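You operate a simulated robot arm through the tools that you are given. There is no shell and no other tool. Be economical: measure what you need, move in short steps, check, and stop when the job is done.

You run a simulated two-armed robot. Do the job below in one go: nothing can be reset, and whatever is moved stays where it is left.

JOB
On the top of the craft table, fold the striped cloth in half.
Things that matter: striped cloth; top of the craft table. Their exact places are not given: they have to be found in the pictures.

Only the result counts: the job must be done as asked and must still hold three seconds after the hand-in. Knocking over, shifting, dropping, spilling or breaking anything else fails it. Flat cloth is picked up by pressing the open fingertips on it (5 to 10 N) and closing them slowly along it; thin cloth reads only 2 to 8 mm in the jaws.

ROBOT AND FRAMES
Two 7-joint arms with four-finger grippers on one trunk, on a base that drives. Base frame: it is fixed to the floor where the robot stands at the start and does not move with it; the origin is under the middle of the robot, x ahead of it, y to its left, z up; the surface under the hand at the start is at about z = 760. Readings come in mm, degrees, newtons and seconds.
The left shoulder is at the start at [40, 181, 1130], the right one opposite. With the tool pointing down near the work surface each hand reaches from about 300 to 840 mm from the robot's upright axis, wherever it stands, measured 20 degrees to its own side. Places, roughly: top of the craft table [600, 100, 800]. Payload 3.67 kg a hand.
The tool frame of a hand sits at the grasp point between the pads (the TCP): z along the fingers, y along the line on which they close. The tips reach 28 mm beyond it. Largest opening 112 mm; the body of the gripper starts 73 mm behind the TCP.
Orientation is that of the tool frame in the base frame, as a unit quaternion [x, y, z, w]. With the fingers straight down and closing along the base's y, the tool's x points along the base's -x, its y along +y and its z along -z.

CONTROLS
- The arms move only by the tool play_rows. It takes "left_steps", "right_steps" or both (then of equal length, played together; a hand with none holds still); each is a list that holds one entry, the list of rows, each a list of 7 numbers: the shift along the tool's x, y, z in mm, then the turn, a rotation vector about the tool's x, y, z in degrees, then the opening, from 0 (shut) to 1 (fully open). In form: [[[tx, ty, tz, rx, ry, rz, fingers], ...]]. A call has 1 to 20 rows; each row is the pose to reach, as a shift and turn from the pose commanded when the call began, along the tool's axes at that moment. Rows are played at 5 a second. More than 50 mm and 8.6 degrees between two rows, or a gripper value outside its range, and nothing of the call is played. Where a pose cannot be reached the arm comes as near as it can. A force on the tool above 40 N (or 10 N above the force at the start of the call, whichever is more), or a blocked arm, ends the call early, and 0.2 s more pass. The fingers move at their own pace and stop on an object; they squeeze with about 32 N. The grip force told is the motor's: it shows also when the fingers shut on nothing. Time passes only in rows, and 0.2 s behind the last, so rows that repeat a pose let the fingers close. It gives the time, the measured TCP pose, the force on the tool (base axes), the opening and the grip force at its end, in the units of the frame above (readings bear some noise), with the torque about the TCP (base axes, N m) and any sound that the robot's microphone picked up, and new pictures: "pictures" is both (left out), scene, wrist or none (wrist: the cameras of the hands that moved).
- Cameras (640 x 400 px; columns grow to the right, rows downward): "scene" is now at [102.2, 17.5, 1346.8]; the picture's right is [0.20, -0.98, -0.00], its down [-0.67, -0.13, -0.73] and it looks along [0.71, 0.14, -0.68] (base axes); focal length 259 px, centre (320, 200). "left" rides on the left gripper at [60, 18, -104] in its tool frame; the picture's right is [-0.29, 0.96, 0.00], its down [-0.80, -0.24, -0.55] and it looks along [-0.53, -0.16, 0.83] (tool axes); focal length 234 px, centre (320, 200). "right" rides on the right gripper at [60, -18, -104] in its tool frame; the picture's right is [0.29, 0.96, 0.00], its down [-0.80, 0.24, -0.55] and it looks along [-0.53, 0.16, 0.83] (tool axes); focal length 234 px, centre (320, 200).
- move_column(by): slides the trunk up (or, below 0, down) by that many mm; the arms and the scene camera ride with it, the base frame stays. It gives what a move gives, with no picture.
- drive_base(legs): drives the robot by 1 to 6 legs, each [ahead, left, turn to the left] in mm, mm and degrees, along the robot's own axes; the way and the turn of a leg run together, so that a leg with both is an arc; at most 1500 mm and 180 degrees a leg. The arms and the cameras ride along, it lands a little off, and it stops where it bumps. It gives what a move gives, and a new picture of the scene camera.
- pan_tilt(pan, tilt): turns the head with the scene camera to pan (to the left, within 86 degrees either way) and tilt (down, from -29 to 69), counted from straight ahead of the robot. It gives what a move gives, and a new picture of the scene camera.
- measure_at(camera, pixels): for up to 12 pixels [column, row] of the newest picture of that camera ("zoom" is the newest enlarged one), the place [x, y, z] in the base frame of the surface seen there, good to about 2 mm. It takes no simulated time.
- close_up(camera, box): a new picture of the part [left, top, right, bottom] of that camera's present view, enlarged. It takes no simulated time.
- finish_job(): hands the job in; it is judged then, once.

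Work in short steps. Measure before you move; look again where a grasp or a placing could have gone wrong, and mend it. You have 80 turns and 260 pictures in all, those below and enlarged ones among them. Open the grippers and draw the arms clear of the work before you hand the job in, unless the task says otherwise; then end with one line.

The tools are called after "Emit:" as a command line: name --argument value ..., lists and objects as JSON in quotes. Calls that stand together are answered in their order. play_rows: Moves the arms, as the interface text tells. Its arguments: {"type":"object","properties":{"left_steps":{"type":"array","items":{"type":"array","items":{"type":"array","items":{"type":"number"}}}},"right_steps":{"type":"array","items":{"type":"array","items":{"type":"array","items":{"type":"number"}}}},"pictures":{"type":"string","enum":["both","scene","wrist","none"]}},"required":[]} The other tools are called the same way: move_column (by) slides the trunk up or down; drive_base (legs) drives the base; pan_tilt (pan, tilt) turns the head that bears the scene camera; measure_at (camera, pixels) gives the place of the surface under pixels of a picture; close_up (camera, box) takes an enlarged picture of a part of a camera's view; finish_job () hands the job in.

At the start:

```text
time: 0.0
left_ee_pos: [530.8, 246.9, 994.5]
left_orientation: [0.0, 1.0, -0.001, -0.001]
left_wrist_force: [0.2, 0.3, -0.1]
left_moment: [-0.05, -0.03, -0.03]
left_finger_gap: 111.9
left_finger_force: 0.1
right_ee_pos: [538.0, -268.6, 934.6]
right_orientation: [0.0, 1.0, 0.0, -0.001]
right_wrist_force: [0.0, 0.1, 0.2]
right_moment: [-0.05, -0.04, -0.01]
right_finger_gap: 112.1
right_finger_force: 0.0
trunk travel left (down, up): [-250.0, 264.0]
robot x, y, heading: [1.8, -0.9, 0.1]
head pan, tilt: [11.3, 43.2]
```

scene: 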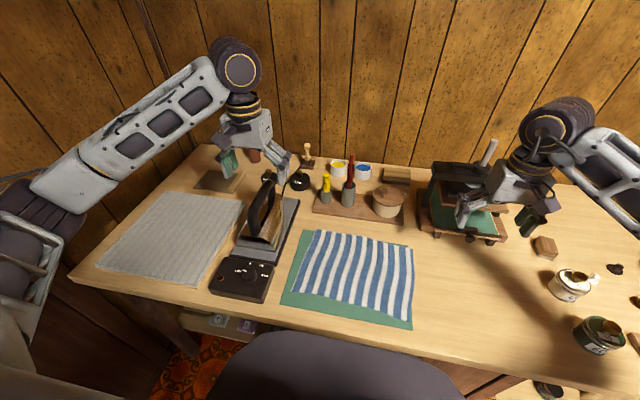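
right: 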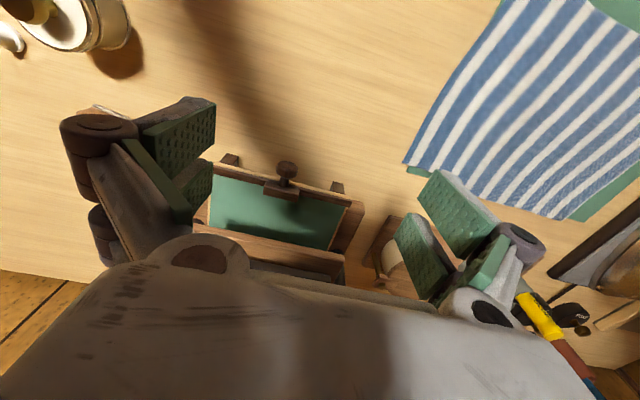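
left: 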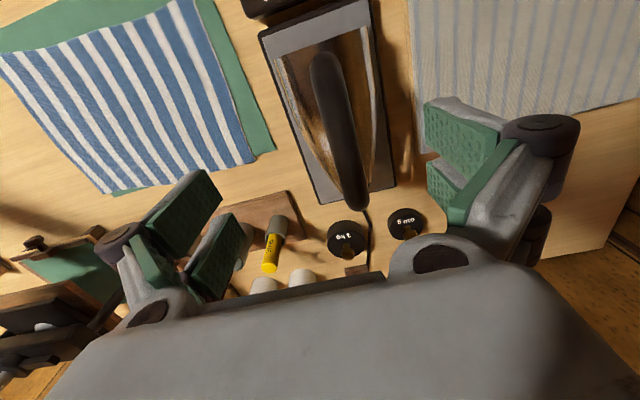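

I see a blue-white striped cloth on a green mat near (355,270), and a grey cloth at (175,235). I enlarge both and measure the corners.

Emit:
close_up --camera "scene" --box '[260, 210, 440, 340]'

Emit:
measure_at --camera "scene" --pixels '[[317, 231], [413, 249], [408, 314], [295, 290], [355, 270], [304, 228], [283, 304], [411, 328], [430, 290], [390, 205], [255, 225], [240, 280]]'

Emit:
close_up --camera "scene" --box '[80, 170, 260, 300]'

```text
3.08 times, centred on (350, 275) of scene
```

zoom: 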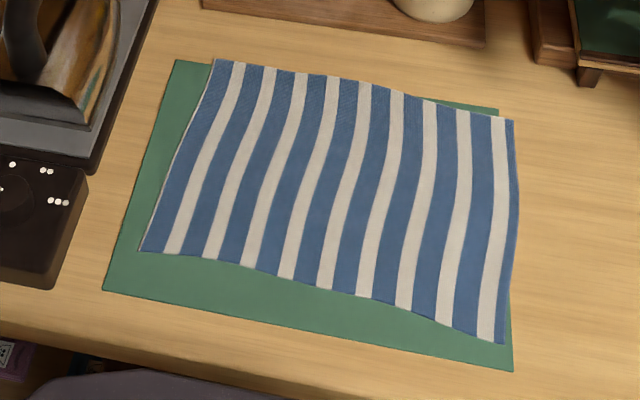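

```text
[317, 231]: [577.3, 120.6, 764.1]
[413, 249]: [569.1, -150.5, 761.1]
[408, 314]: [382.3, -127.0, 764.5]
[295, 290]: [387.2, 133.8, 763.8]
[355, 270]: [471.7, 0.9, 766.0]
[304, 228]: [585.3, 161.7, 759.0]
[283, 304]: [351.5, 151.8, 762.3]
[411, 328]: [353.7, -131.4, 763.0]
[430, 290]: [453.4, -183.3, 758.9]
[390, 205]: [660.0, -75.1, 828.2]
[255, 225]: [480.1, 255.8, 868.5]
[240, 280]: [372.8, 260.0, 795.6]
```

```text
3.08 times, centred on (170, 235) of scene
```

zoom: 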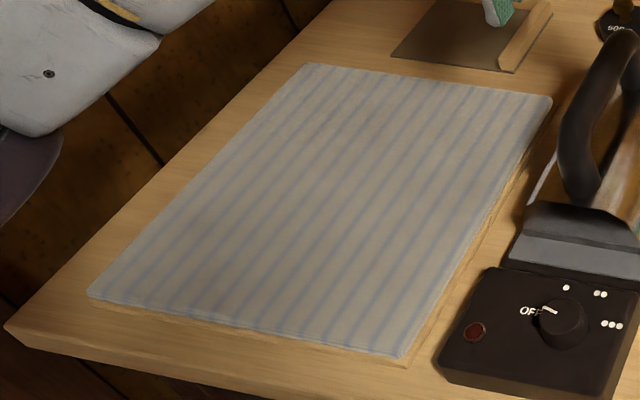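

The blue-white cloth is the target: near edge x≈385, far edge x≈573, y from about -140 to 128. The left grey item is an ironing pad. I'll fold the near edge over the far edge with both hands. First I bring the hands above the near corners, turned so the fingers close along x.

Emit:
measure_at --camera "scene" --pixels '[[300, 202], [286, 232], [272, 262], [274, 270], [263, 298], [330, 260], [350, 298], [380, 306], [320, 296], [365, 239], [340, 234], [390, 245]]'

Emit:
play_rows --left_steps '[[[0, 0, 0, 0, 0, -7.5, 1], [10, -10, 0, 0, 0, -15, 1], [22, -22, 0, 0, 0, -22.5, 1], [34, -34, 0, 0, 0, -30, 1], [46, -46, 0, 0, 0, -37.5, 1], [58, -58, 0, 0, 0, -45, 1], [70, -70, 0, 0, 0, -52.5, 1], [82, -82, 0, 0, 0, -60, 1], [94, -94, 0, 0, 0, -67.5, 1], [106, -106, 0, 0, 0, -75, 1], [115, -118, 0, 0, 0, -82.5, 1], [121, -129, 0, 0, 0, -90, 1], [121, -129, 0, 0, 0, -90, 1]]]' --right_steps '[[[0, 0, -30, 0, 0, 0, 1], [10, 0, -60, 0, 0, 0, 1], [22, 20, -60, 0, 0, 8, 1], [34, 34, -60, 0, 0, 16, 1], [46, 46, -60, 0, 0, 24, 1], [58, 58, -60, 0, 0, 32, 1], [70, 75, -60, 0, 0, 40, 1], [82, 90, -60, 0, 0, 48, 1], [94, 105, -60, 0, 0, 56, 1], [106, 120, -60, 0, 0, 64, 1], [120, 135, -60, 0, 0, 73, 1], [128, 153, -60, 0, 0, 81.5, 1], [128, 153, -60, 0, 0, 90, 1]]]'

```text
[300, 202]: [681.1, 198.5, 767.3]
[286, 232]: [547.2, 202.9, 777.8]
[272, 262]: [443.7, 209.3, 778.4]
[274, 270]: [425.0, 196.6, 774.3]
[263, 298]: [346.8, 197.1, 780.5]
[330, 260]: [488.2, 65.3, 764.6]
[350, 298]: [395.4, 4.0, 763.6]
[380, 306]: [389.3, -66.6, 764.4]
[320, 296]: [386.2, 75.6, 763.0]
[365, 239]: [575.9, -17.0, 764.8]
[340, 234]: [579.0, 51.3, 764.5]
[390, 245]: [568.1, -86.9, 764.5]
```

```text
refused: row 11 steps farther than a row can; nothing moved
```

One row turned too far (9°); I resend with even steps.

Emit:
play_rows --left_steps '[[[0, 0, 0, 0, 0, -7.5, 1], [10, -10, 0, 0, 0, -15, 1], [22, -22, 0, 0, 0, -22.5, 1], [34, -34, 0, 0, 0, -30, 1], [46, -46, 0, 0, 0, -37.5, 1], [58, -58, 0, 0, 0, -45, 1], [70, -70, 0, 0, 0, -52.5, 1], [82, -82, 0, 0, 0, -60, 1], [94, -94, 0, 0, 0, -67.5, 1], [106, -106, 0, 0, 0, -75, 1], [115, -118, 0, 0, 0, -82.5, 1], [121, -129, 0, 0, 0, -90, 1], [121, -129, 0, 0, 0, -90, 1], [121, -129, 0, 0, 0, -90, 1]]]' --right_steps '[[[0, 0, -30, 0, 0, 0, 1], [10, 0, -60, 0, 0, 0, 1], [22, 20, -60, 0, 0, 8, 1], [34, 34, -60, 0, 0, 16, 1], [46, 46, -60, 0, 0, 24, 1], [58, 58, -60, 0, 0, 32, 1], [70, 75, -60, 0, 0, 40, 1], [82, 90, -60, 0, 0, 48, 1], [94, 105, -60, 0, 0, 56, 1], [106, 120, -60, 0, 0, 64, 1], [120, 135, -60, 0, 0, 72, 1], [128, 153, -60, 0, 0, 80, 1], [128, 153, -60, 0, 0, 88, 1], [128, 153, -60, 0, 0, 90, 1]]]'

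```text
time: 3.0
left_ee_pos: [408.5, 116.3, 995.7]
left_orientation: [0.708, -0.707, 0.001, 0.001]
left_wrist_force: [0.1, 0.5, 0.2]
left_moment: [-0.02, 0.01, 0.0]
left_finger_gap: 112.0
left_finger_force: 0.0
right_ee_pos: [409.1, -114.2, 996.1]
right_orientation: [0.708, 0.706, 0.0, 0.0]
right_wrist_force: [0.5, 0.2, 0.4]
right_moment: [0.01, -0.02, 0.03]
right_finger_gap: 112.3
right_finger_force: 0.1
trunk travel left (down, up): [-250.0, 264.0]
robot x, y, heading: [1.4, -0.9, -0.1]
head pan, tilt: [11.3, 43.2]
```

scene: 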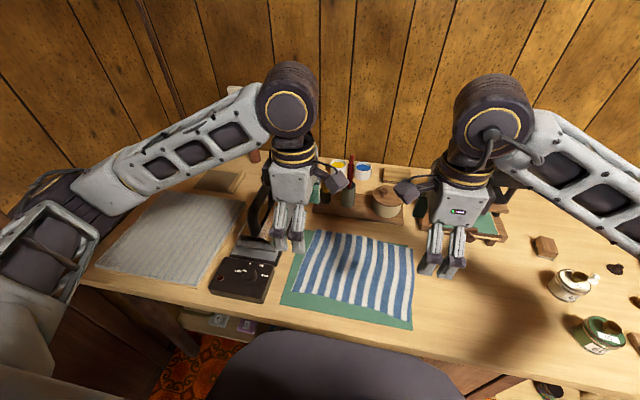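
right: 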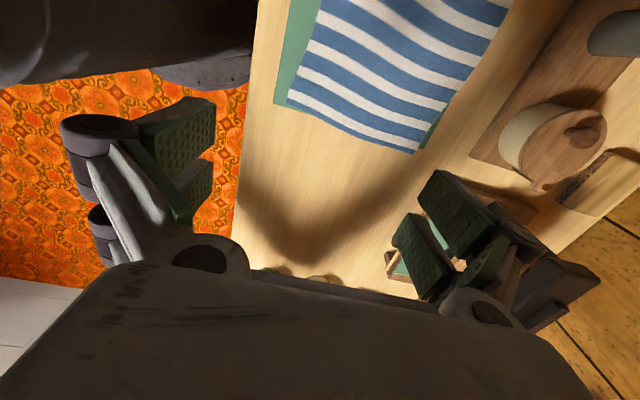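
left: 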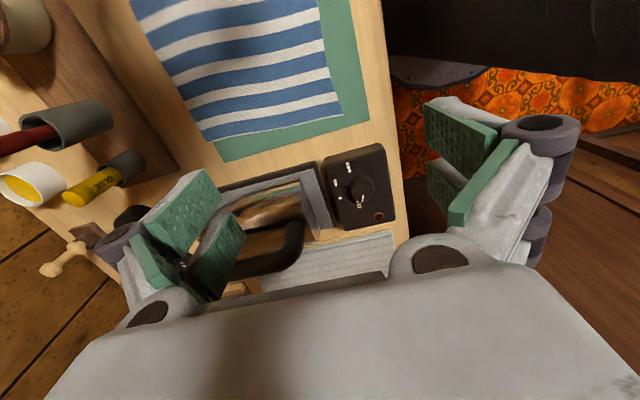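

Both hands are in place and turned. I measure the cloth corners in the wrist views: right near corner (288,104), left near corner (341,116).

Emit:
measure_at --camera "right" --pixels '[[290, 102], [304, 60], [412, 150], [281, 100], [350, 80]]'

Emit:
measure_at --camera "left" --pixels '[[338, 113], [325, 50], [210, 138], [366, 120], [280, 60]]'

```text
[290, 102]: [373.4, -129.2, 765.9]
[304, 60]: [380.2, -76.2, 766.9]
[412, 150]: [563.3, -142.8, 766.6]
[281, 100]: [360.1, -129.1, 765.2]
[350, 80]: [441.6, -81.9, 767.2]
```

```text
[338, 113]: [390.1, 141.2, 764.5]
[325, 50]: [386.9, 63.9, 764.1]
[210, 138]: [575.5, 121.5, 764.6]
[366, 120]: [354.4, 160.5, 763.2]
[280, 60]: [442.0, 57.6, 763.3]
```

I descend both hands to about 10 mm above the cloth with jaws ~30 mm open, centred about 27 mm inside the near edge.

Emit:
play_rows --left_steps '[[[-12, -4, 40, 0, 0, 0, 0.27], [-12, -4, 80, 0, 0, 0, 0.27], [-12, -4, 120, 0, 0, 0, 0.27], [-12, -4, 150, 0, 0, 0, 0.27], [-12, -4, 175, 0, 0, 0, 0.27], [-12, -4, 188, 0, 0, 0, 0.27], [-12, -4, 192, 0, 0, 0, 0.27], [-12, -4, 192, 0, 0, 0, 0.27]]]' --right_steps '[[[-4, -9, 40, 0, 0, 0, 0.27], [-4, -9, 80, 0, 0, 0, 0.27], [-4, -9, 120, 0, 0, 0, 0.27], [-4, -9, 150, 0, 0, 0, 0.27], [-4, -9, 175, 0, 0, 0, 0.27], [-4, -9, 188, 0, 0, 0, 0.27], [-4, -9, 192, 0, 0, 0, 0.27], [-4, -9, 192, 0, 0, 0, 0.27]]]'

```text
time: 4.8
left_ee_pos: [414.0, 128.7, 802.8]
left_orientation: [-0.707, 0.707, 0.0, -0.001]
left_wrist_force: [0.0, 1.0, 0.6]
left_moment: [-0.04, -0.01, -0.01]
left_finger_gap: 30.1
left_finger_force: 0.1
right_ee_pos: [401.1, -119.6, 802.6]
right_orientation: [0.707, 0.707, 0.0, 0.001]
right_wrist_force: [-0.7, 0.1, 0.2]
right_moment: [-0.04, -0.04, -0.01]
right_finger_gap: 30.2
right_finger_force: 0.0
trunk travel left (down, up): [-250.0, 264.0]
robot x, y, heading: [-2.3, 0.6, -0.2]
head pan, tilt: [11.3, 43.2]
```

scene: 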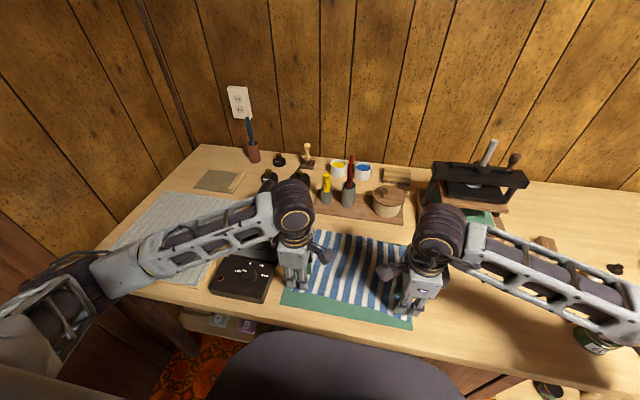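
right: 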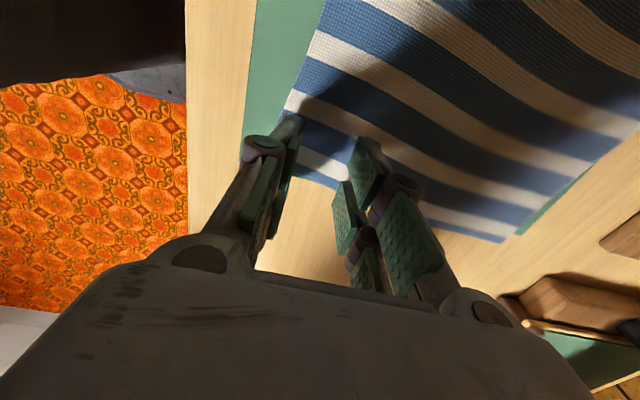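
left: 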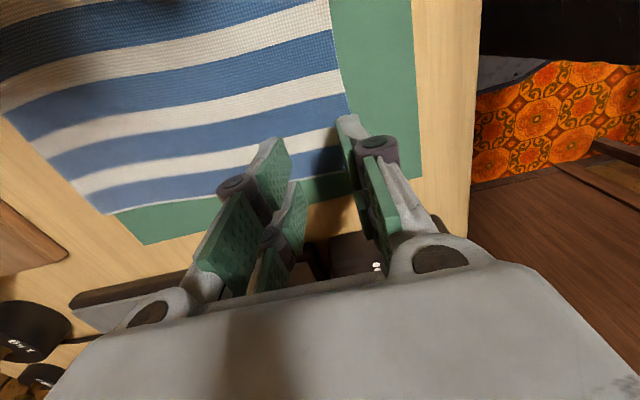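

I enlarge both wrist views to check where the tips stand relative to the cloth corner.

Emit:
close_up --camera "left" --box '[200, 70, 420, 210]'

Emit:
close_up --camera "right" --box '[230, 70, 450, 210]'

```text
2.86 times, centred on (310, 140) of left
```

zoom: 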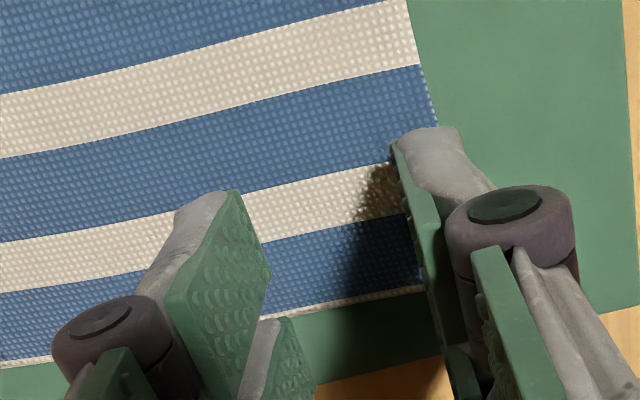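

```text
2.86 times, centred on (340, 140) of right
```

zoom: 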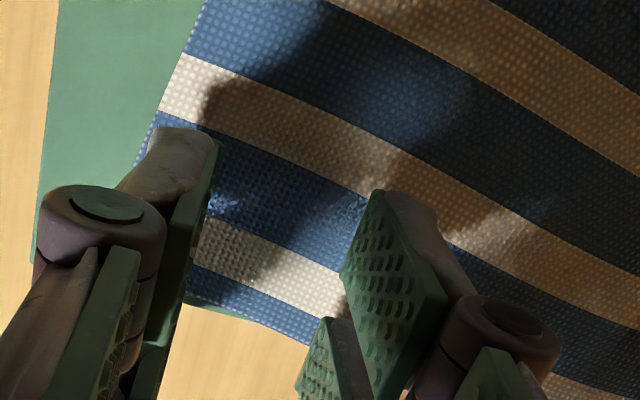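

The outer tips sit almost at the cloth edge. I shift a few mm inward and lower to light contact.

Emit:
play_rows --left_steps '[[[5, -6, 0, 0, 0, 0, 0.27], [8, -7, 5, 0, 0, 0, 0.27], [8, -7, 9, 0, 0, 0, 0.27], [8, -7, 11, 0, 0, 0, 0.27], [8, -7, 11, 0, 0, 0, 0.27]]]' --right_steps '[[[5, 4, 0, 0, 0, 0, 0.27], [6, 5, 5, 0, 0, 0, 0.27], [6, 5, 9, 0, 0, 0, 0.27], [6, 5, 11, 0, 0, 0, 0.27], [6, 5, 11, 0, 0, 0, 0.27]]]' --pictures "wrist"

```text
time: 6.0
left_ee_pos: [420.6, 121.5, 792.3]
left_orientation: [0.707, -0.707, 0.0, 0.0]
left_wrist_force: [0.8, -0.6, -0.4]
left_moment: [-0.02, -0.01, 0.02]
left_finger_gap: 30.1
left_finger_force: 0.0
right_ee_pos: [404.3, -111.6, 791.2]
right_orientation: [0.707, 0.708, 0.0, 0.0]
right_wrist_force: [-0.9, -0.8, 1.8]
right_moment: [-0.05, 0.04, 0.0]
right_finger_gap: 30.3
right_finger_force: 0.0
trunk travel left (down, up): [-250.0, 264.0]
robot x, y, heading: [-2.1, -0.0, 0.5]
head pan, tilt: [11.3, 43.2]
```

right: 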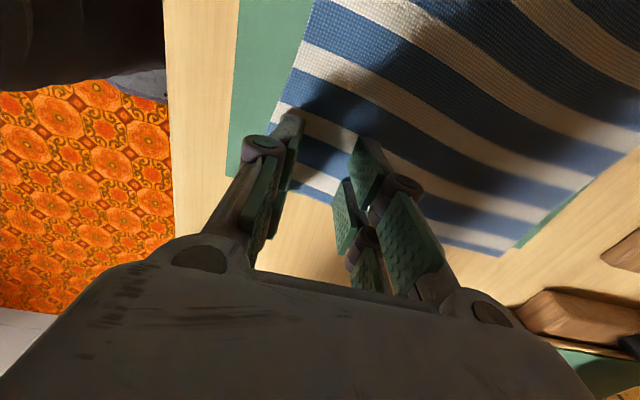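
left: 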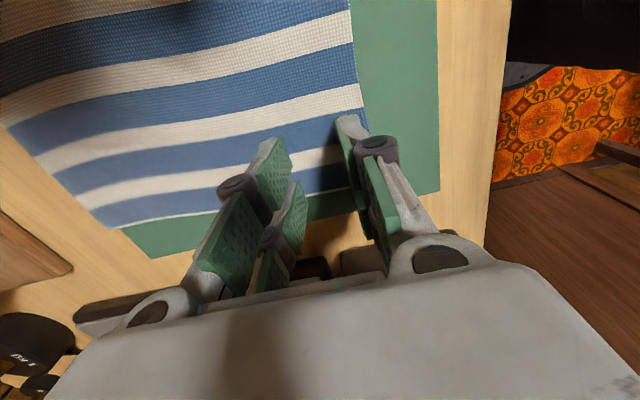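

Almost no contact force yet; I press down a few mm more.

Emit:
play_rows --left_steps '[[[0, 0, 1, 0, 0, 0, 0.27], [0, 0, 2, 0, 0, 0, 0.27], [0, 0, 3, 0, 0, 0, 0.27], [0, 0, 3, 0, 0, 0, 0.27]]]' --right_steps '[[[0, 0, 1, 0, 0, 0, 0.27], [0, 0, 1.5, 0, 0, 0, 0.27], [0, 0, 2, 0, 0, 0, 0.27], [0, 0, 2, 0, 0, 0, 0.27]]]' --pictures "none"

```text
time: 7.0
left_ee_pos: [419.8, 119.2, 791.2]
left_orientation: [0.708, -0.706, 0.002, -0.002]
left_wrist_force: [5.4, 3.7, 29.5]
left_moment: [0.21, -0.1, -0.09]
left_finger_gap: 31.1
left_finger_force: 5.5
right_ee_pos: [403.8, -111.6, 792.1]
right_orientation: [0.707, 0.707, 0.002, 0.001]
right_wrist_force: [1.7, -3.8, 23.3]
right_moment: [-0.27, 0.22, 0.05]
right_finger_gap: 31.2
right_finger_force: 0.8
trunk travel left (down, up): [-250.0, 264.0]
robot x, y, heading: [-0.9, 0.3, 0.1]
head pan, tilt: [11.3, 43.2]
```

Forces are 23–30 N, too strong; I back off by about 1.5 mm.

Emit:
play_rows --left_steps '[[[0, 0, -1.5, 0, 0, 0, 0.27], [0, 0, -1.5, 0, 0, 0, 0.27]]]' --right_steps '[[[0, 0, -1.2, 0, 0, 0, 0.27], [0, 0, -1.2, 0, 0, 0, 0.27]]]' --pictures "none"

```text
time: 7.6
left_ee_pos: [418.7, 122.0, 792.5]
left_orientation: [0.708, -0.706, 0.0, -0.001]
left_wrist_force: [6.2, -0.3, 20.7]
left_moment: [0.08, -0.26, -0.05]
left_finger_gap: 30.9
left_finger_force: 0.3
right_ee_pos: [403.5, -113.2, 791.2]
right_orientation: [0.707, 0.707, 0.001, 0.001]
right_wrist_force: [0.7, -1.3, 17.9]
right_moment: [-0.2, 0.03, 0.06]
right_finger_gap: 30.7
right_finger_force: 0.5
trunk travel left (down, up): [-250.0, 264.0]
robot x, y, heading: [-2.1, -3.1, 0.0]
head pan, tilt: [11.3, 43.2]
```

Still 18–21 N (about 6 N per mm); I back off 2 mm and 1.7 mm more.

Emit:
play_rows --left_steps '[[[0, 0, -2, 0, 0, 0, 0.27], [0, 0, -2, 0, 0, 0, 0.27]]]' --right_steps '[[[0, 0, -1.7, 0, 0, 0, 0.27], [0, 0, -1.7, 0, 0, 0, 0.27]]]' --pictures "none"

```text
time: 8.2
left_ee_pos: [420.2, 120.5, 792.1]
left_orientation: [-0.707, 0.707, 0.0, -0.001]
left_wrist_force: [4.7, -1.8, 11.0]
left_moment: [0.04, -0.2, -0.06]
left_finger_gap: 30.1
left_finger_force: 0.0
right_ee_pos: [405.2, -113.2, 792.5]
right_orientation: [0.707, 0.707, -0.001, 0.0]
right_wrist_force: [1.3, 1.2, 3.3]
right_moment: [0.01, 0.03, -0.02]
right_finger_gap: 29.7
right_finger_force: 0.0
trunk travel left (down, up): [-250.0, 264.0]
robot x, y, heading: [2.0, -0.8, 0.1]
head pan, tilt: [11.3, 43.2]
```

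Forces are 11 N and 3 N. I lighten the left slightly, press the right a bit more, and close slowly.

Emit:
play_rows --left_steps '[[[0, 0, -0.3, 0, 0, 0, 0.27], [0, 0, -0.3, 0, 0, 0, 0.24], [0, 0, -0.3, 0, 0, 0, 0.21], [0, 0, -0.3, 0, 0, 0, 0.18], [0, 0, -0.3, 0, 0, 0, 0.15], [0, 0, -0.3, 0, 0, 0, 0.12], [0, 0, -0.3, 0, 0, 0, 0.09], [0, 0, -0.3, 0, 0, 0, 0.06], [0, 0, -0.3, 0, 0, 0, 0.03], [0, 0, -0.3, 0, 0, 0, 0], [0, 0, -0.3, 0, 0, 0, 0], [0, 0, -0.3, 0, 0, 0, 0]]]' --right_steps '[[[0, 0, 0.7, 0, 0, 0, 0.27], [0, 0, 0.7, 0, 0, 0, 0.24], [0, 0, 0.7, 0, 0, 0, 0.21], [0, 0, 0.7, 0, 0, 0, 0.18], [0, 0, 0.7, 0, 0, 0, 0.15], [0, 0, 0.7, 0, 0, 0, 0.12], [0, 0, 0.7, 0, 0, 0, 0.09], [0, 0, 0.7, 0, 0, 0, 0.06], [0, 0, 0.7, 0, 0, 0, 0.03], [0, 0, 0.7, 0, 0, 0, 0], [0, 0, 0.7, 0, 0, 0, 0], [0, 0, 0.7, 0, 0, 0, 0]]]'

```text
time: 10.8
left_ee_pos: [420.0, 121.0, 791.9]
left_orientation: [-0.707, 0.707, 0.0, 0.0]
left_wrist_force: [-0.5, -0.2, 0.5]
left_moment: [0.01, 0.0, 0.02]
left_finger_gap: 0.0
left_finger_force: 32.2
right_ee_pos: [405.8, -113.1, 792.2]
right_orientation: [0.708, 0.707, 0.001, 0.0]
right_wrist_force: [-0.6, 0.7, -0.1]
right_moment: [-0.01, 0.02, -0.02]
right_finger_gap: 0.2
right_finger_force: 32.0
trunk travel left (down, up): [-250.0, 264.0]
robot x, y, heading: [-0.5, 2.1, -0.0]
head pan, tilt: [11.3, 43.2]
```

scene: 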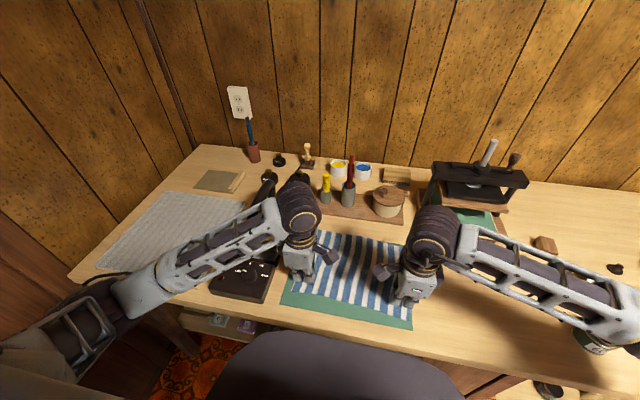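
right: 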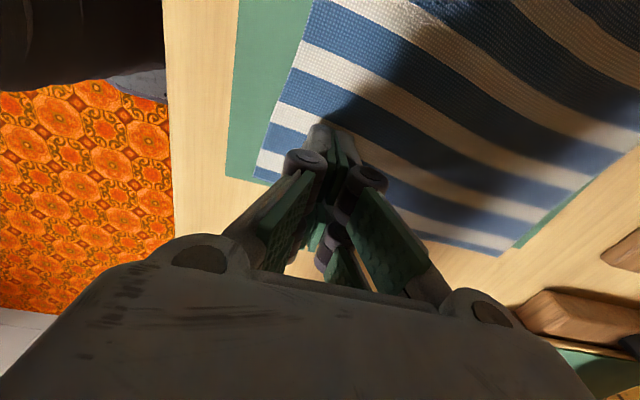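
left: 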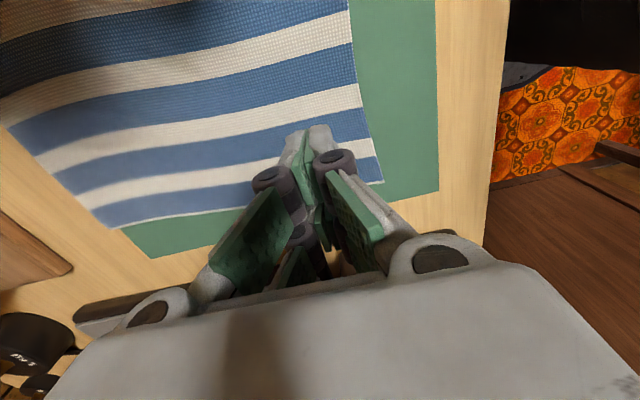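

The jaws read 0 mm: the tips slid over the cloth and the force faded as they closed. I lift 3 mm, reopen, press more firmly and close halfway to read the force.

Emit:
play_rows --left_steps '[[[0, 0, -4, 0, 0, 0, 0], [0, 0, -4, 0, 0, 0, 0.27], [0, 0, -4, 0, 0, 0, 0.27], [0, 0, 0, 0, 0, 0, 0.27], [0, 0, 1, 0, 0, 0, 0.27], [0, 0, 1, 0, 0, 0, 0.24], [0, 0, 1.3, 0, 0, 0, 0.22], [0, 0, 1.5, 0, 0, 0, 0.2], [0, 0, 1.5, 0, 0, 0, 0.18], [0, 0, 1.5, 0, 0, 0, 0.16]]]' --right_steps '[[[0, 0, -4, 0, 0, 0, 0], [0, 0, -4, 0, 0, 0, 0.27], [0, 0, -4, 0, 0, 0, 0.27], [0, 0, 0, 0, 0, 0, 0.27], [0, 0, 1, 0, 0, 0, 0.27], [0, 0, 1, 0, 0, 0, 0.24], [0, 0, 1.3, 0, 0, 0, 0.22], [0, 0, 1.5, 0, 0, 0, 0.2], [0, 0, 1.5, 0, 0, 0, 0.18], [0, 0, 1.5, 0, 0, 0, 0.16]]]' --pictures "wrist"

```text
time: 13.0
left_ee_pos: [420.9, 121.3, 791.2]
left_orientation: [0.708, -0.706, 0.001, -0.001]
left_wrist_force: [1.0, 0.8, 0.4]
left_moment: [0.0, -0.02, -0.01]
left_finger_gap: 17.4
left_finger_force: 0.1
right_ee_pos: [405.1, -112.0, 791.5]
right_orientation: [0.707, 0.707, 0.002, 0.001]
right_wrist_force: [-0.6, 0.5, 12.3]
right_moment: [-0.08, 0.14, 0.0]
right_finger_gap: 16.1
right_finger_force: 0.1
trunk travel left (down, up): [-250.0, 264.0]
robot x, y, heading: [-0.2, -2.8, -0.1]
head pan, tilt: [11.3, 43.2]
```

right: 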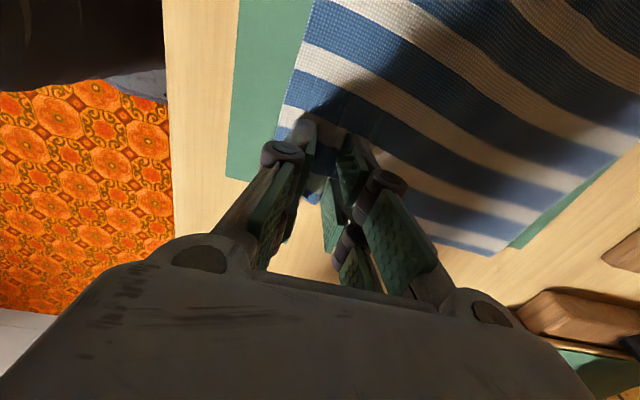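
left: 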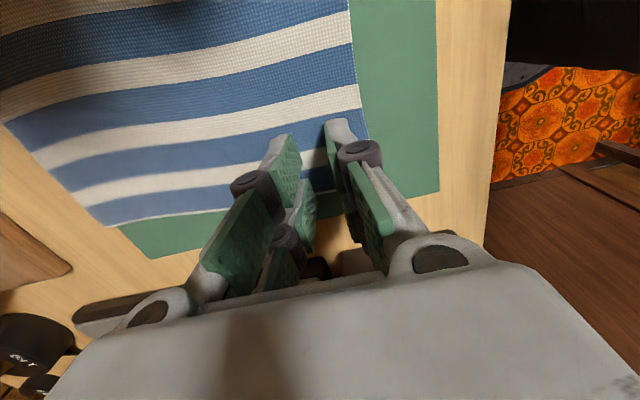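

Right presses with 12 N and the cloth bulges; left has no force. I press the left 2 mm more and close both on slowly.

Emit:
play_rows --left_steps '[[[0, 0, -3, 0, 0, 0, 0.16], [0, 0, -3, 0, 0, 0, 0.27], [0, 0, 0, 0, 0, 0, 0.27], [0, 0, 2, 0, 0, 0, 0.27], [0, 0, 2, 0, 0, 0, 0.24], [0, 0, 2, 0, 0, 0, 0.21], [0, 0, 2, 0, 0, 0, 0.18], [0, 0, 2, 0, 0, 0, 0.15]]]' --right_steps '[[[0, 0, 0, 0, 0, 0, 0.14], [0, 0, 0, 0, 0, 0, 0.12], [0, 0, 0, 0, 0, 0, 0.1], [0, 0, 0, 0, 0, 0, 0.08], [0, 0, 0, 0, 0, 0, 0.06], [0, 0, 0, 0, 0, 0, 0.04], [0, 0, 0, 0, 0, 0, 0.02], [0, 0, 0, 0, 0, 0, 0]]]' --pictures "wrist"

```text
time: 14.8
left_ee_pos: [418.9, 120.2, 791.7]
left_orientation: [0.707, -0.707, 0.002, -0.001]
left_wrist_force: [-6.4, 0.1, 32.4]
left_moment: [-0.01, 0.53, -0.06]
left_finger_gap: 16.0
left_finger_force: 0.0
right_ee_pos: [404.0, -111.7, 791.6]
right_orientation: [0.707, 0.707, 0.001, 0.001]
right_wrist_force: [-0.5, 1.1, -0.1]
right_moment: [-0.01, 0.03, 0.01]
right_finger_gap: 2.9
right_finger_force: 33.5
trunk travel left (down, up): [-250.0, 264.0]
robot x, y, heading: [2.4, 1.1, 0.2]
head pan, tilt: [11.3, 43.2]
```

right: 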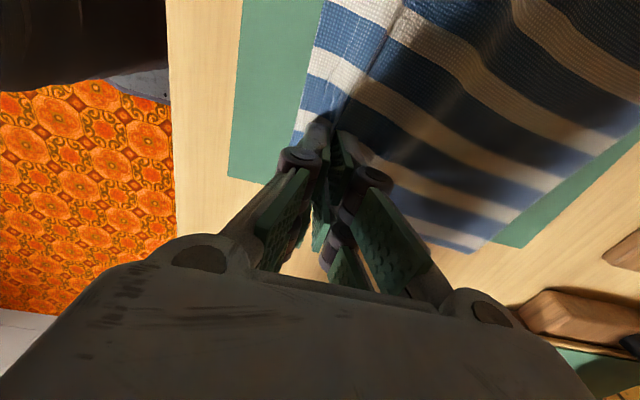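
left: 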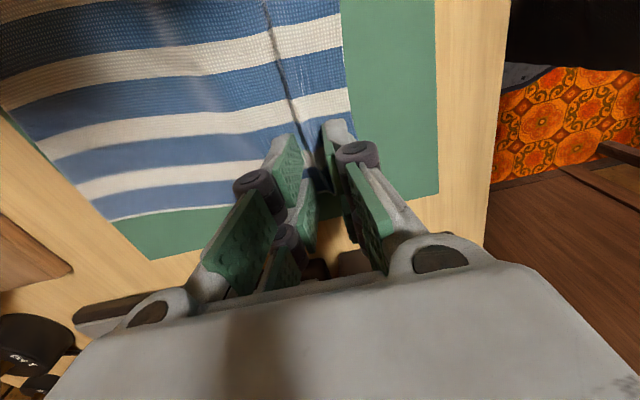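

Right holds the cloth (2.9 mm). The left has a ridge between its tips; I ease it 1 mm and close it.

Emit:
play_rows --left_steps '[[[0, 0, -0.5, 0, 0, 0, 0.13], [0, 0, -1, 0, 0, 0, 0.1], [0, 0, -1, 0, 0, 0, 0.07], [0, 0, -1, 0, 0, 0, 0.04], [0, 0, -1, 0, 0, 0, 0.02], [0, 0, -1, 0, 0, 0, 0], [0, 0, -1, 0, 0, 0, 0]]]' --right_steps '[[[0, 0, 0, 0, 0, 0, 0], [0, 0, 0, 0, 0, 0, 0], [0, 0, 0, 0, 0, 0, 0], [0, 0, 0, 0, 0, 0, 0], [0, 0, 0, 0, 0, 0, 0], [0, 0, 0, 0, 0, 0, 0], [0, 0, 0, 0, 0, 0, 0]]]' --pictures "wrist"

```text
time: 16.4
left_ee_pos: [419.1, 121.3, 790.5]
left_orientation: [0.708, -0.706, 0.0, 0.0]
left_wrist_force: [-1.3, -1.2, 2.7]
left_moment: [0.0, 0.07, 0.0]
left_finger_gap: 2.1
left_finger_force: 30.7
right_ee_pos: [405.4, -112.1, 792.2]
right_orientation: [0.707, 0.707, 0.0, 0.0]
right_wrist_force: [-1.9, 0.4, 5.0]
right_moment: [-0.06, 0.08, 0.01]
right_finger_gap: 2.6
right_finger_force: 31.7
trunk travel left (down, up): [-250.0, 264.0]
robot x, y, heading: [-0.4, 4.0, -0.1]
head pan, tilt: [11.3, 43.2]
```

right: 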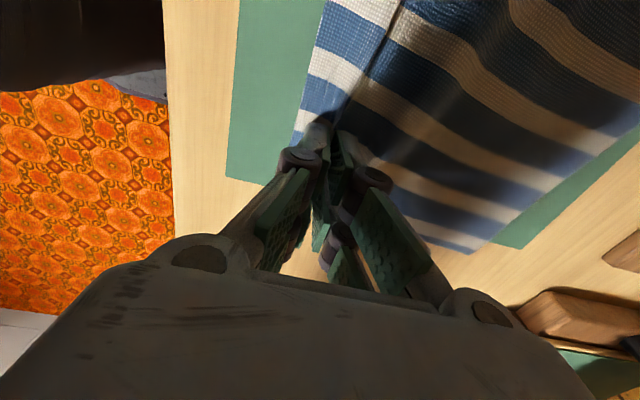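
left: 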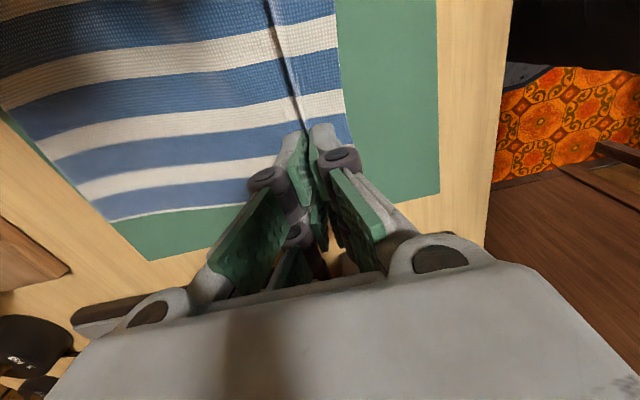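

Both hands hold the cloth (2.1 and 2.6 mm). I measure the present edges before folding.

Emit:
measure_at --camera "left" --pixels '[[342, 90], [334, 5], [298, 100], [110, 218], [40, 150], [352, 140]]'

Emit:
measure_at --camera "right" --pixels '[[302, 100], [318, 40], [360, 90], [470, 250], [500, 235], [296, 130]]'

Emit:
close_up --camera "scene" --box '[260, 210, 440, 340]'

```text
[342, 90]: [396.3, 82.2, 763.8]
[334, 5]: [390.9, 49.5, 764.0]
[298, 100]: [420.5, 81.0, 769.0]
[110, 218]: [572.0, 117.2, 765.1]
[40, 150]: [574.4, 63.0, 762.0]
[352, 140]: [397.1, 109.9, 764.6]
```

```text
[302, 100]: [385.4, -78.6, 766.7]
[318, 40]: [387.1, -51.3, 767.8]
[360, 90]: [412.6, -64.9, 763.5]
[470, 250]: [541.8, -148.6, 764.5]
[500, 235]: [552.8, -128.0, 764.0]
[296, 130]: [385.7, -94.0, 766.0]
```

```text
3.08 times, centred on (350, 275) of scene
```

zoom: 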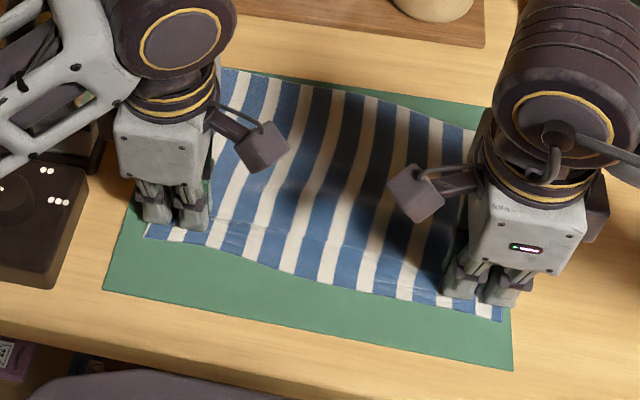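

Edges: far ≈574 at left, ≈545–553 at right; near ≈396/386. I lift along an arc to mid-fold and look.

Emit:
play_rows --left_steps '[[[0, -3, -10, 0, 0, 0, 0], [0, -7, -20, 0, 0, 0, 0], [0, -12, -30, 0, 0, 0, 0], [0, -18, -39, 0, 0, 0, 0], [0, -25, -47, 0, 0, 0, 0], [0, -33, -54, 0, 0, 0, 0], [0, -42, -59, 0, 0, 0, 0], [0, -52, -62, 0, 0, 0, 0], [0, -62, -64, 0, 0, 0, 0], [0, -62, -64, 0, 0, 0, 0]]]' --right_steps '[[[0, 3, -10, 0, 0, 0, 0], [0, 7, -20, 0, 0, 0, 0], [0, 12, -30, 0, 0, 0, 0], [0, 18, -39, 0, 0, 0, 0], [0, 25, -47, 0, 0, 0, 0], [0, 33, -54, 0, 0, 0, 0], [0, 42, -59, 0, 0, 0, 0], [0, 52, -62, 0, 0, 0, 0], [0, 62, -64, 0, 0, 0, 0], [0, 62, -64, 0, 0, 0, 0]]]'

```text
time: 18.6
left_ee_pos: [481.5, 120.4, 854.8]
left_orientation: [-0.707, 0.707, 0.0, 0.001]
left_wrist_force: [0.3, -0.1, 1.3]
left_moment: [-0.02, -0.02, 0.01]
left_finger_gap: 2.3
left_finger_force: 31.3
right_ee_pos: [467.4, -112.4, 855.1]
right_orientation: [0.707, 0.707, 0.0, 0.0]
right_wrist_force: [-0.3, 0.8, -0.3]
right_moment: [0.0, 0.0, 0.03]
right_finger_gap: 2.1
right_finger_force: 30.7
trunk travel left (down, up): [-250.0, 264.0]
robot x, y, heading: [-1.9, 0.2, -0.0]
head pan, tilt: [11.3, 43.2]
```

scene: 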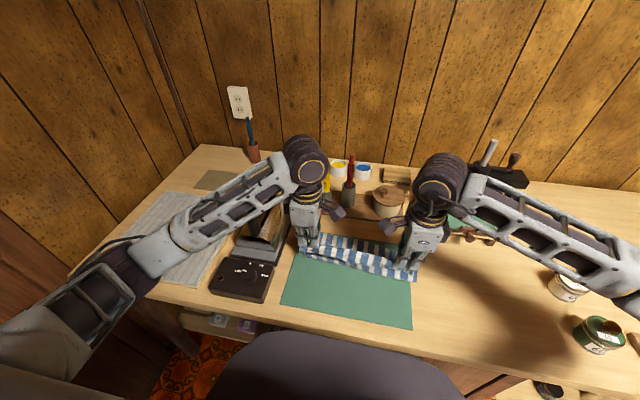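
right: 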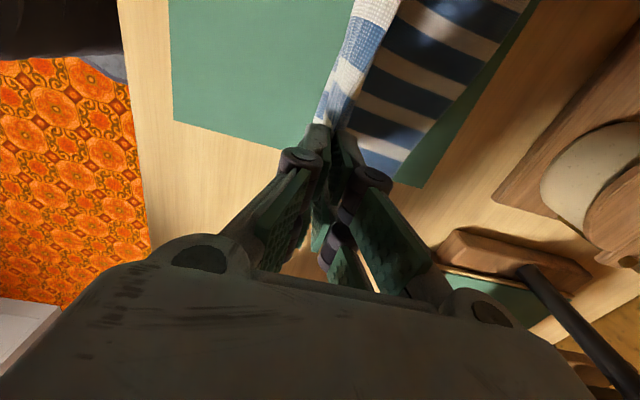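
left: 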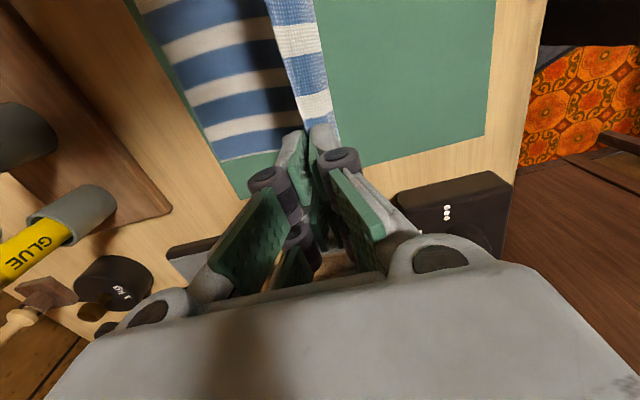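

Good, the cloth hangs from both hands and the far half lies flat. I measure the far edge and a close-up for the hanging flap.

Emit:
measure_at --camera "left" --pixels '[[222, 156], [195, 100], [160, 40], [230, 183], [330, 100], [310, 20]]'

Emit:
measure_at --camera "right" --pixels '[[403, 165], [440, 115], [490, 45], [415, 180], [335, 80], [360, 20], [375, 160]]'

Emit:
close_up --camera "scene" --box '[260, 200, 440, 330]'

```text
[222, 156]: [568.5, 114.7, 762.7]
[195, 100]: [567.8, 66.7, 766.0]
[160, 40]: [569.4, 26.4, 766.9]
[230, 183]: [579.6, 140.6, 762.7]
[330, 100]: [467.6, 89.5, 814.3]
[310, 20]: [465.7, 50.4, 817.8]
```

```text
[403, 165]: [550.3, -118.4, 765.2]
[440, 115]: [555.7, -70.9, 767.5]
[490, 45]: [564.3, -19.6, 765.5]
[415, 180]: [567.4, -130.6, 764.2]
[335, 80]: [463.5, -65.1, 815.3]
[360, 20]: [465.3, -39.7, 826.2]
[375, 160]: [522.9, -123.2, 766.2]
```

```text
3.08 times, centred on (350, 265) of scene
```

zoom: 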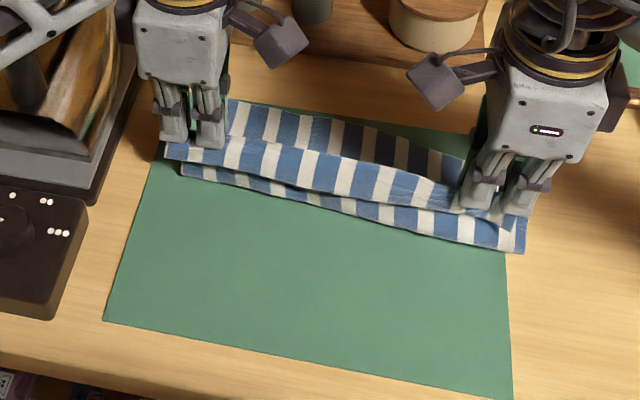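

Far edge is x≈570 at left and ≈550 at right. The flap hangs on the robot side, so it will come to lie on top and can be brushed over afterwards. I lower the pinched edges to just short of the far edge (left x≈535, right x≈508).

Emit:
play_rows --left_steps '[[[0, -8, 3, 0, 0, 0, 0], [0, -16, 7, 0, 0, 0, 0], [0, -24, 12, 0, 0, 0, 0], [0, -32, 19, 0, 0, 0, 0], [0, -39, 27, 0, 0, 0, 0], [0, -45, 35, 0, 0, 0, 0], [0, -50, 43, 0, 0, 0, 0], [0, -53, 50, 0, 0, 0, 0], [0, -53, 53, 0, 0, 0, 0], [0, -53, 53, 0, 0, 0, 0]]]' --right_steps '[[[0, 6, 3, 0, 0, 0, 0], [0, 12, 7, 0, 0, 0, 0], [0, 18, 12, 0, 0, 0, 0], [0, 24, 19, 0, 0, 0, 0], [0, 29, 27, 0, 0, 0, 0], [0, 34, 35, 0, 0, 0, 0], [0, 38, 43, 0, 0, 0, 0], [0, 41, 50, 0, 0, 0, 0], [0, 41, 53, 0, 0, 0, 0], [0, 41, 53, 0, 0, 0, 0]]]'

Emit:
close_up --camera "scene" --box '[260, 200, 440, 330]'

```text
time: 20.8
left_ee_pos: [534.3, 120.6, 801.2]
left_orientation: [-0.707, 0.707, 0.0, 0.0]
left_wrist_force: [-0.3, -1.3, -1.4]
left_moment: [-0.02, 0.02, -0.02]
left_finger_gap: 3.0
left_finger_force: 34.2
right_ee_pos: [509.2, -111.9, 800.8]
right_orientation: [0.707, 0.707, 0.0, 0.0]
right_wrist_force: [-0.1, 1.9, 1.6]
right_moment: [0.0, -0.01, -0.04]
right_finger_gap: 3.0
right_finger_force: 33.7
trunk travel left (down, up): [-250.0, 264.0]
robot x, y, heading: [1.1, -0.8, 0.2]
head pan, tilt: [11.3, 43.2]
```

scene: 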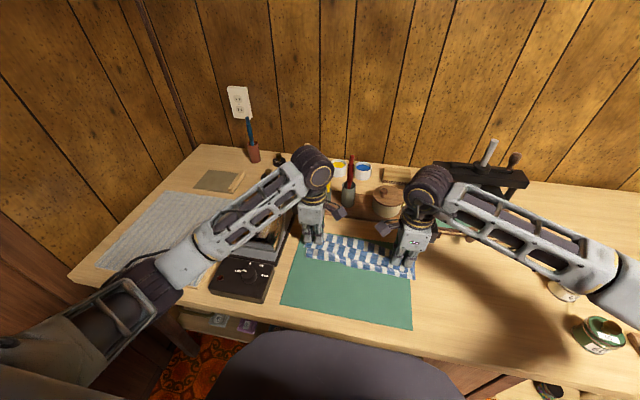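
right: 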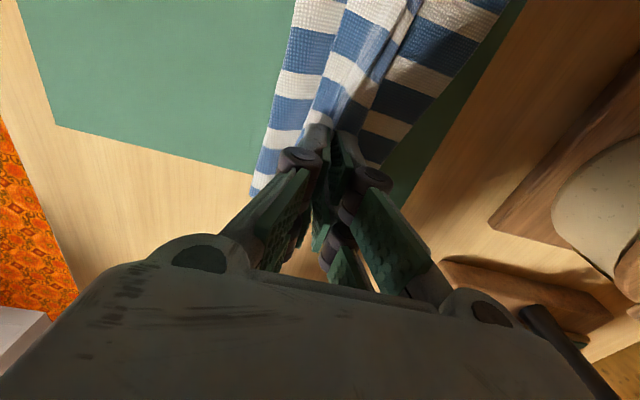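
left: 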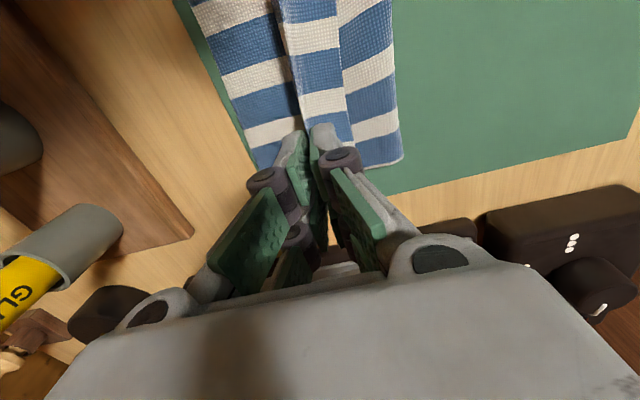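

```text
3.08 times, centred on (350, 265) of scene
```

zoom: 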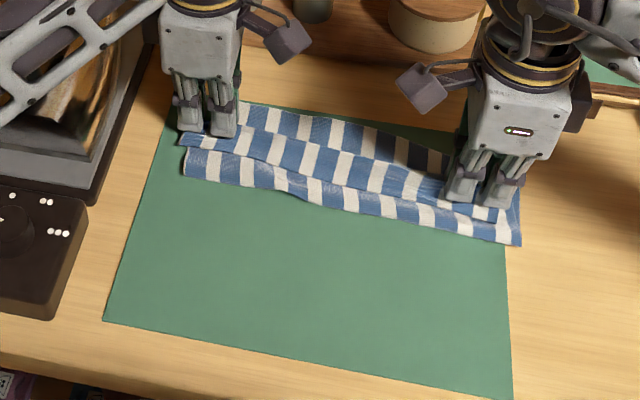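

As predicted, the flap (22 mm) lies on top toward the robot with the main sheet beneath. I release gently by opening a little, rise, and look.

Emit:
play_rows --left_steps '[[[0, 0, 2, 0, 0, 0, 0], [0, 0, 2, 0, 0, 0, 0.1], [0, 0, 2, 0, 0, 0, 0.2], [0, 0, 2, 0, 0, 0, 0.3], [0, 0, -10, 0, 0, 0, 0.3], [0, 0, -40, 0, 0, 0, 0.3], [0, 0, -80, 0, 0, 0, 0.3], [0, 0, -110, 0, 0, 0, 0.3], [0, 0, -110, 0, 0, 0, 0.3]]]' --right_steps '[[[0, 0, 2, 0, 0, 0, 0], [0, 0, 2, 0, 0, 0, 0.1], [0, 0, 2, 0, 0, 0, 0.2], [0, 0, 2, 0, 0, 0, 0.3], [0, 0, -10, 0, 0, 0, 0.3], [0, 0, -40, 0, 0, 0, 0.3], [0, 0, -80, 0, 0, 0, 0.3], [0, 0, -110, 0, 0, 0, 0.3], [0, 0, -110, 0, 0, 0, 0.3]]]'

Emit:
close_up --camera "scene" --box '[260, 200, 440, 330]'

```text
time: 22.8
left_ee_pos: [534.8, 121.4, 912.7]
left_orientation: [0.708, -0.707, -0.001, 0.001]
left_wrist_force: [-0.2, -1.1, 0.1]
left_moment: [-0.01, 0.0, -0.03]
left_finger_gap: 33.4
left_finger_force: 0.2
right_ee_pos: [508.7, -113.9, 911.4]
right_orientation: [0.707, 0.707, 0.0, 0.0]
right_wrist_force: [-0.3, -0.6, 0.0]
right_moment: [0.0, 0.03, 0.02]
right_finger_gap: 33.8
right_finger_force: 0.0
trunk travel left (down, up): [-250.0, 264.0]
robot x, y, heading: [-1.0, -2.0, 0.2]
head pan, tilt: [11.3, 43.2]
```

scene: 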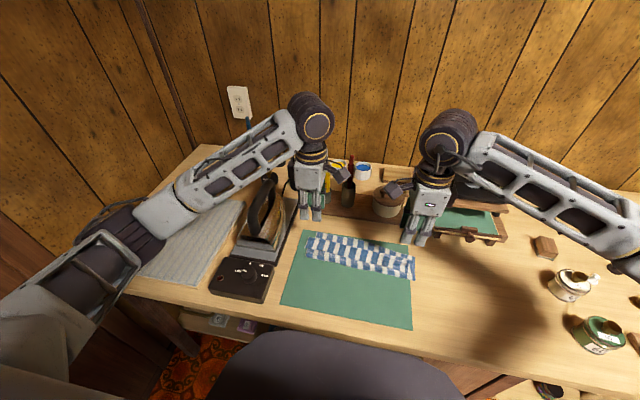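
right: 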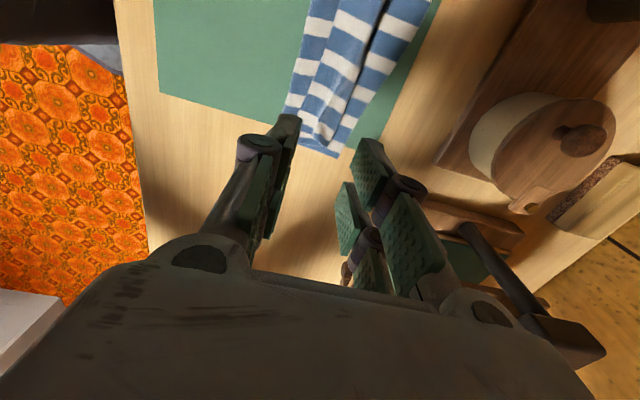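
left: 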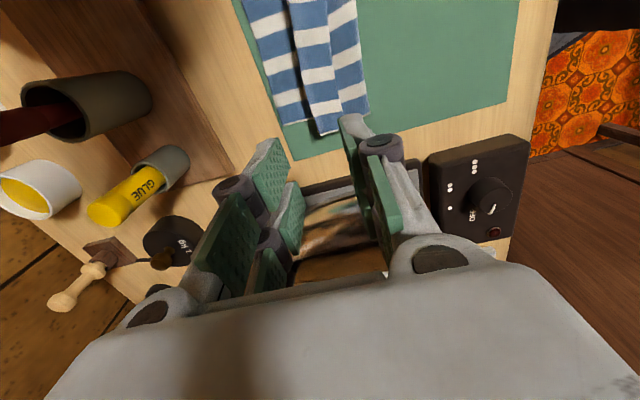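

```text
3.08 times, centred on (350, 265) of scene
```

zoom: 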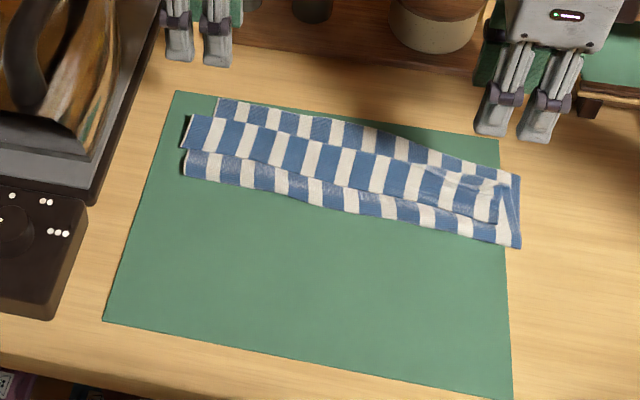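

Now the cloth is folded, with a flap ~25 mm lying back on top. I measure heights across it to plan brushing the flap toward the far edge.

Emit:
measure_at --camera "zoom" --pixels '[[345, 125], [335, 148], [330, 165], [326, 182], [322, 190], [318, 205], [220, 120], [205, 135], [192, 147], [490, 190], [480, 220], [478, 235]]'

Emit:
close_up --camera "right" --box '[260, 0, 480, 140]'

Emit:
close_up --camera "left" --box '[200, 0, 420, 140]'

```text
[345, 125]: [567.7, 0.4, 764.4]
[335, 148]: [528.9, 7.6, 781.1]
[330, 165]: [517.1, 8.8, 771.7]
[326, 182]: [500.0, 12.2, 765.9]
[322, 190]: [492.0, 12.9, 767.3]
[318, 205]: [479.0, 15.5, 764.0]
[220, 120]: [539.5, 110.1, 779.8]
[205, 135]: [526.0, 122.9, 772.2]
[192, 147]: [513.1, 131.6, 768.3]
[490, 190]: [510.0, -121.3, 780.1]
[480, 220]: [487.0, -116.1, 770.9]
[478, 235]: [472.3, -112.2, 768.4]
```

```text
2.86 times, centred on (370, 70) of right
```

zoom: 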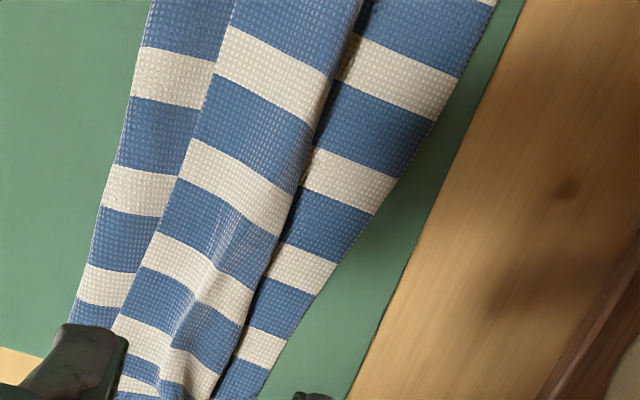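

```text
2.86 times, centred on (310, 70) of left
```

zoom: 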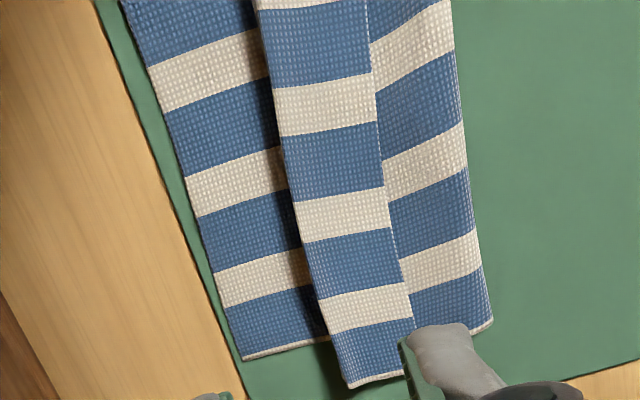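

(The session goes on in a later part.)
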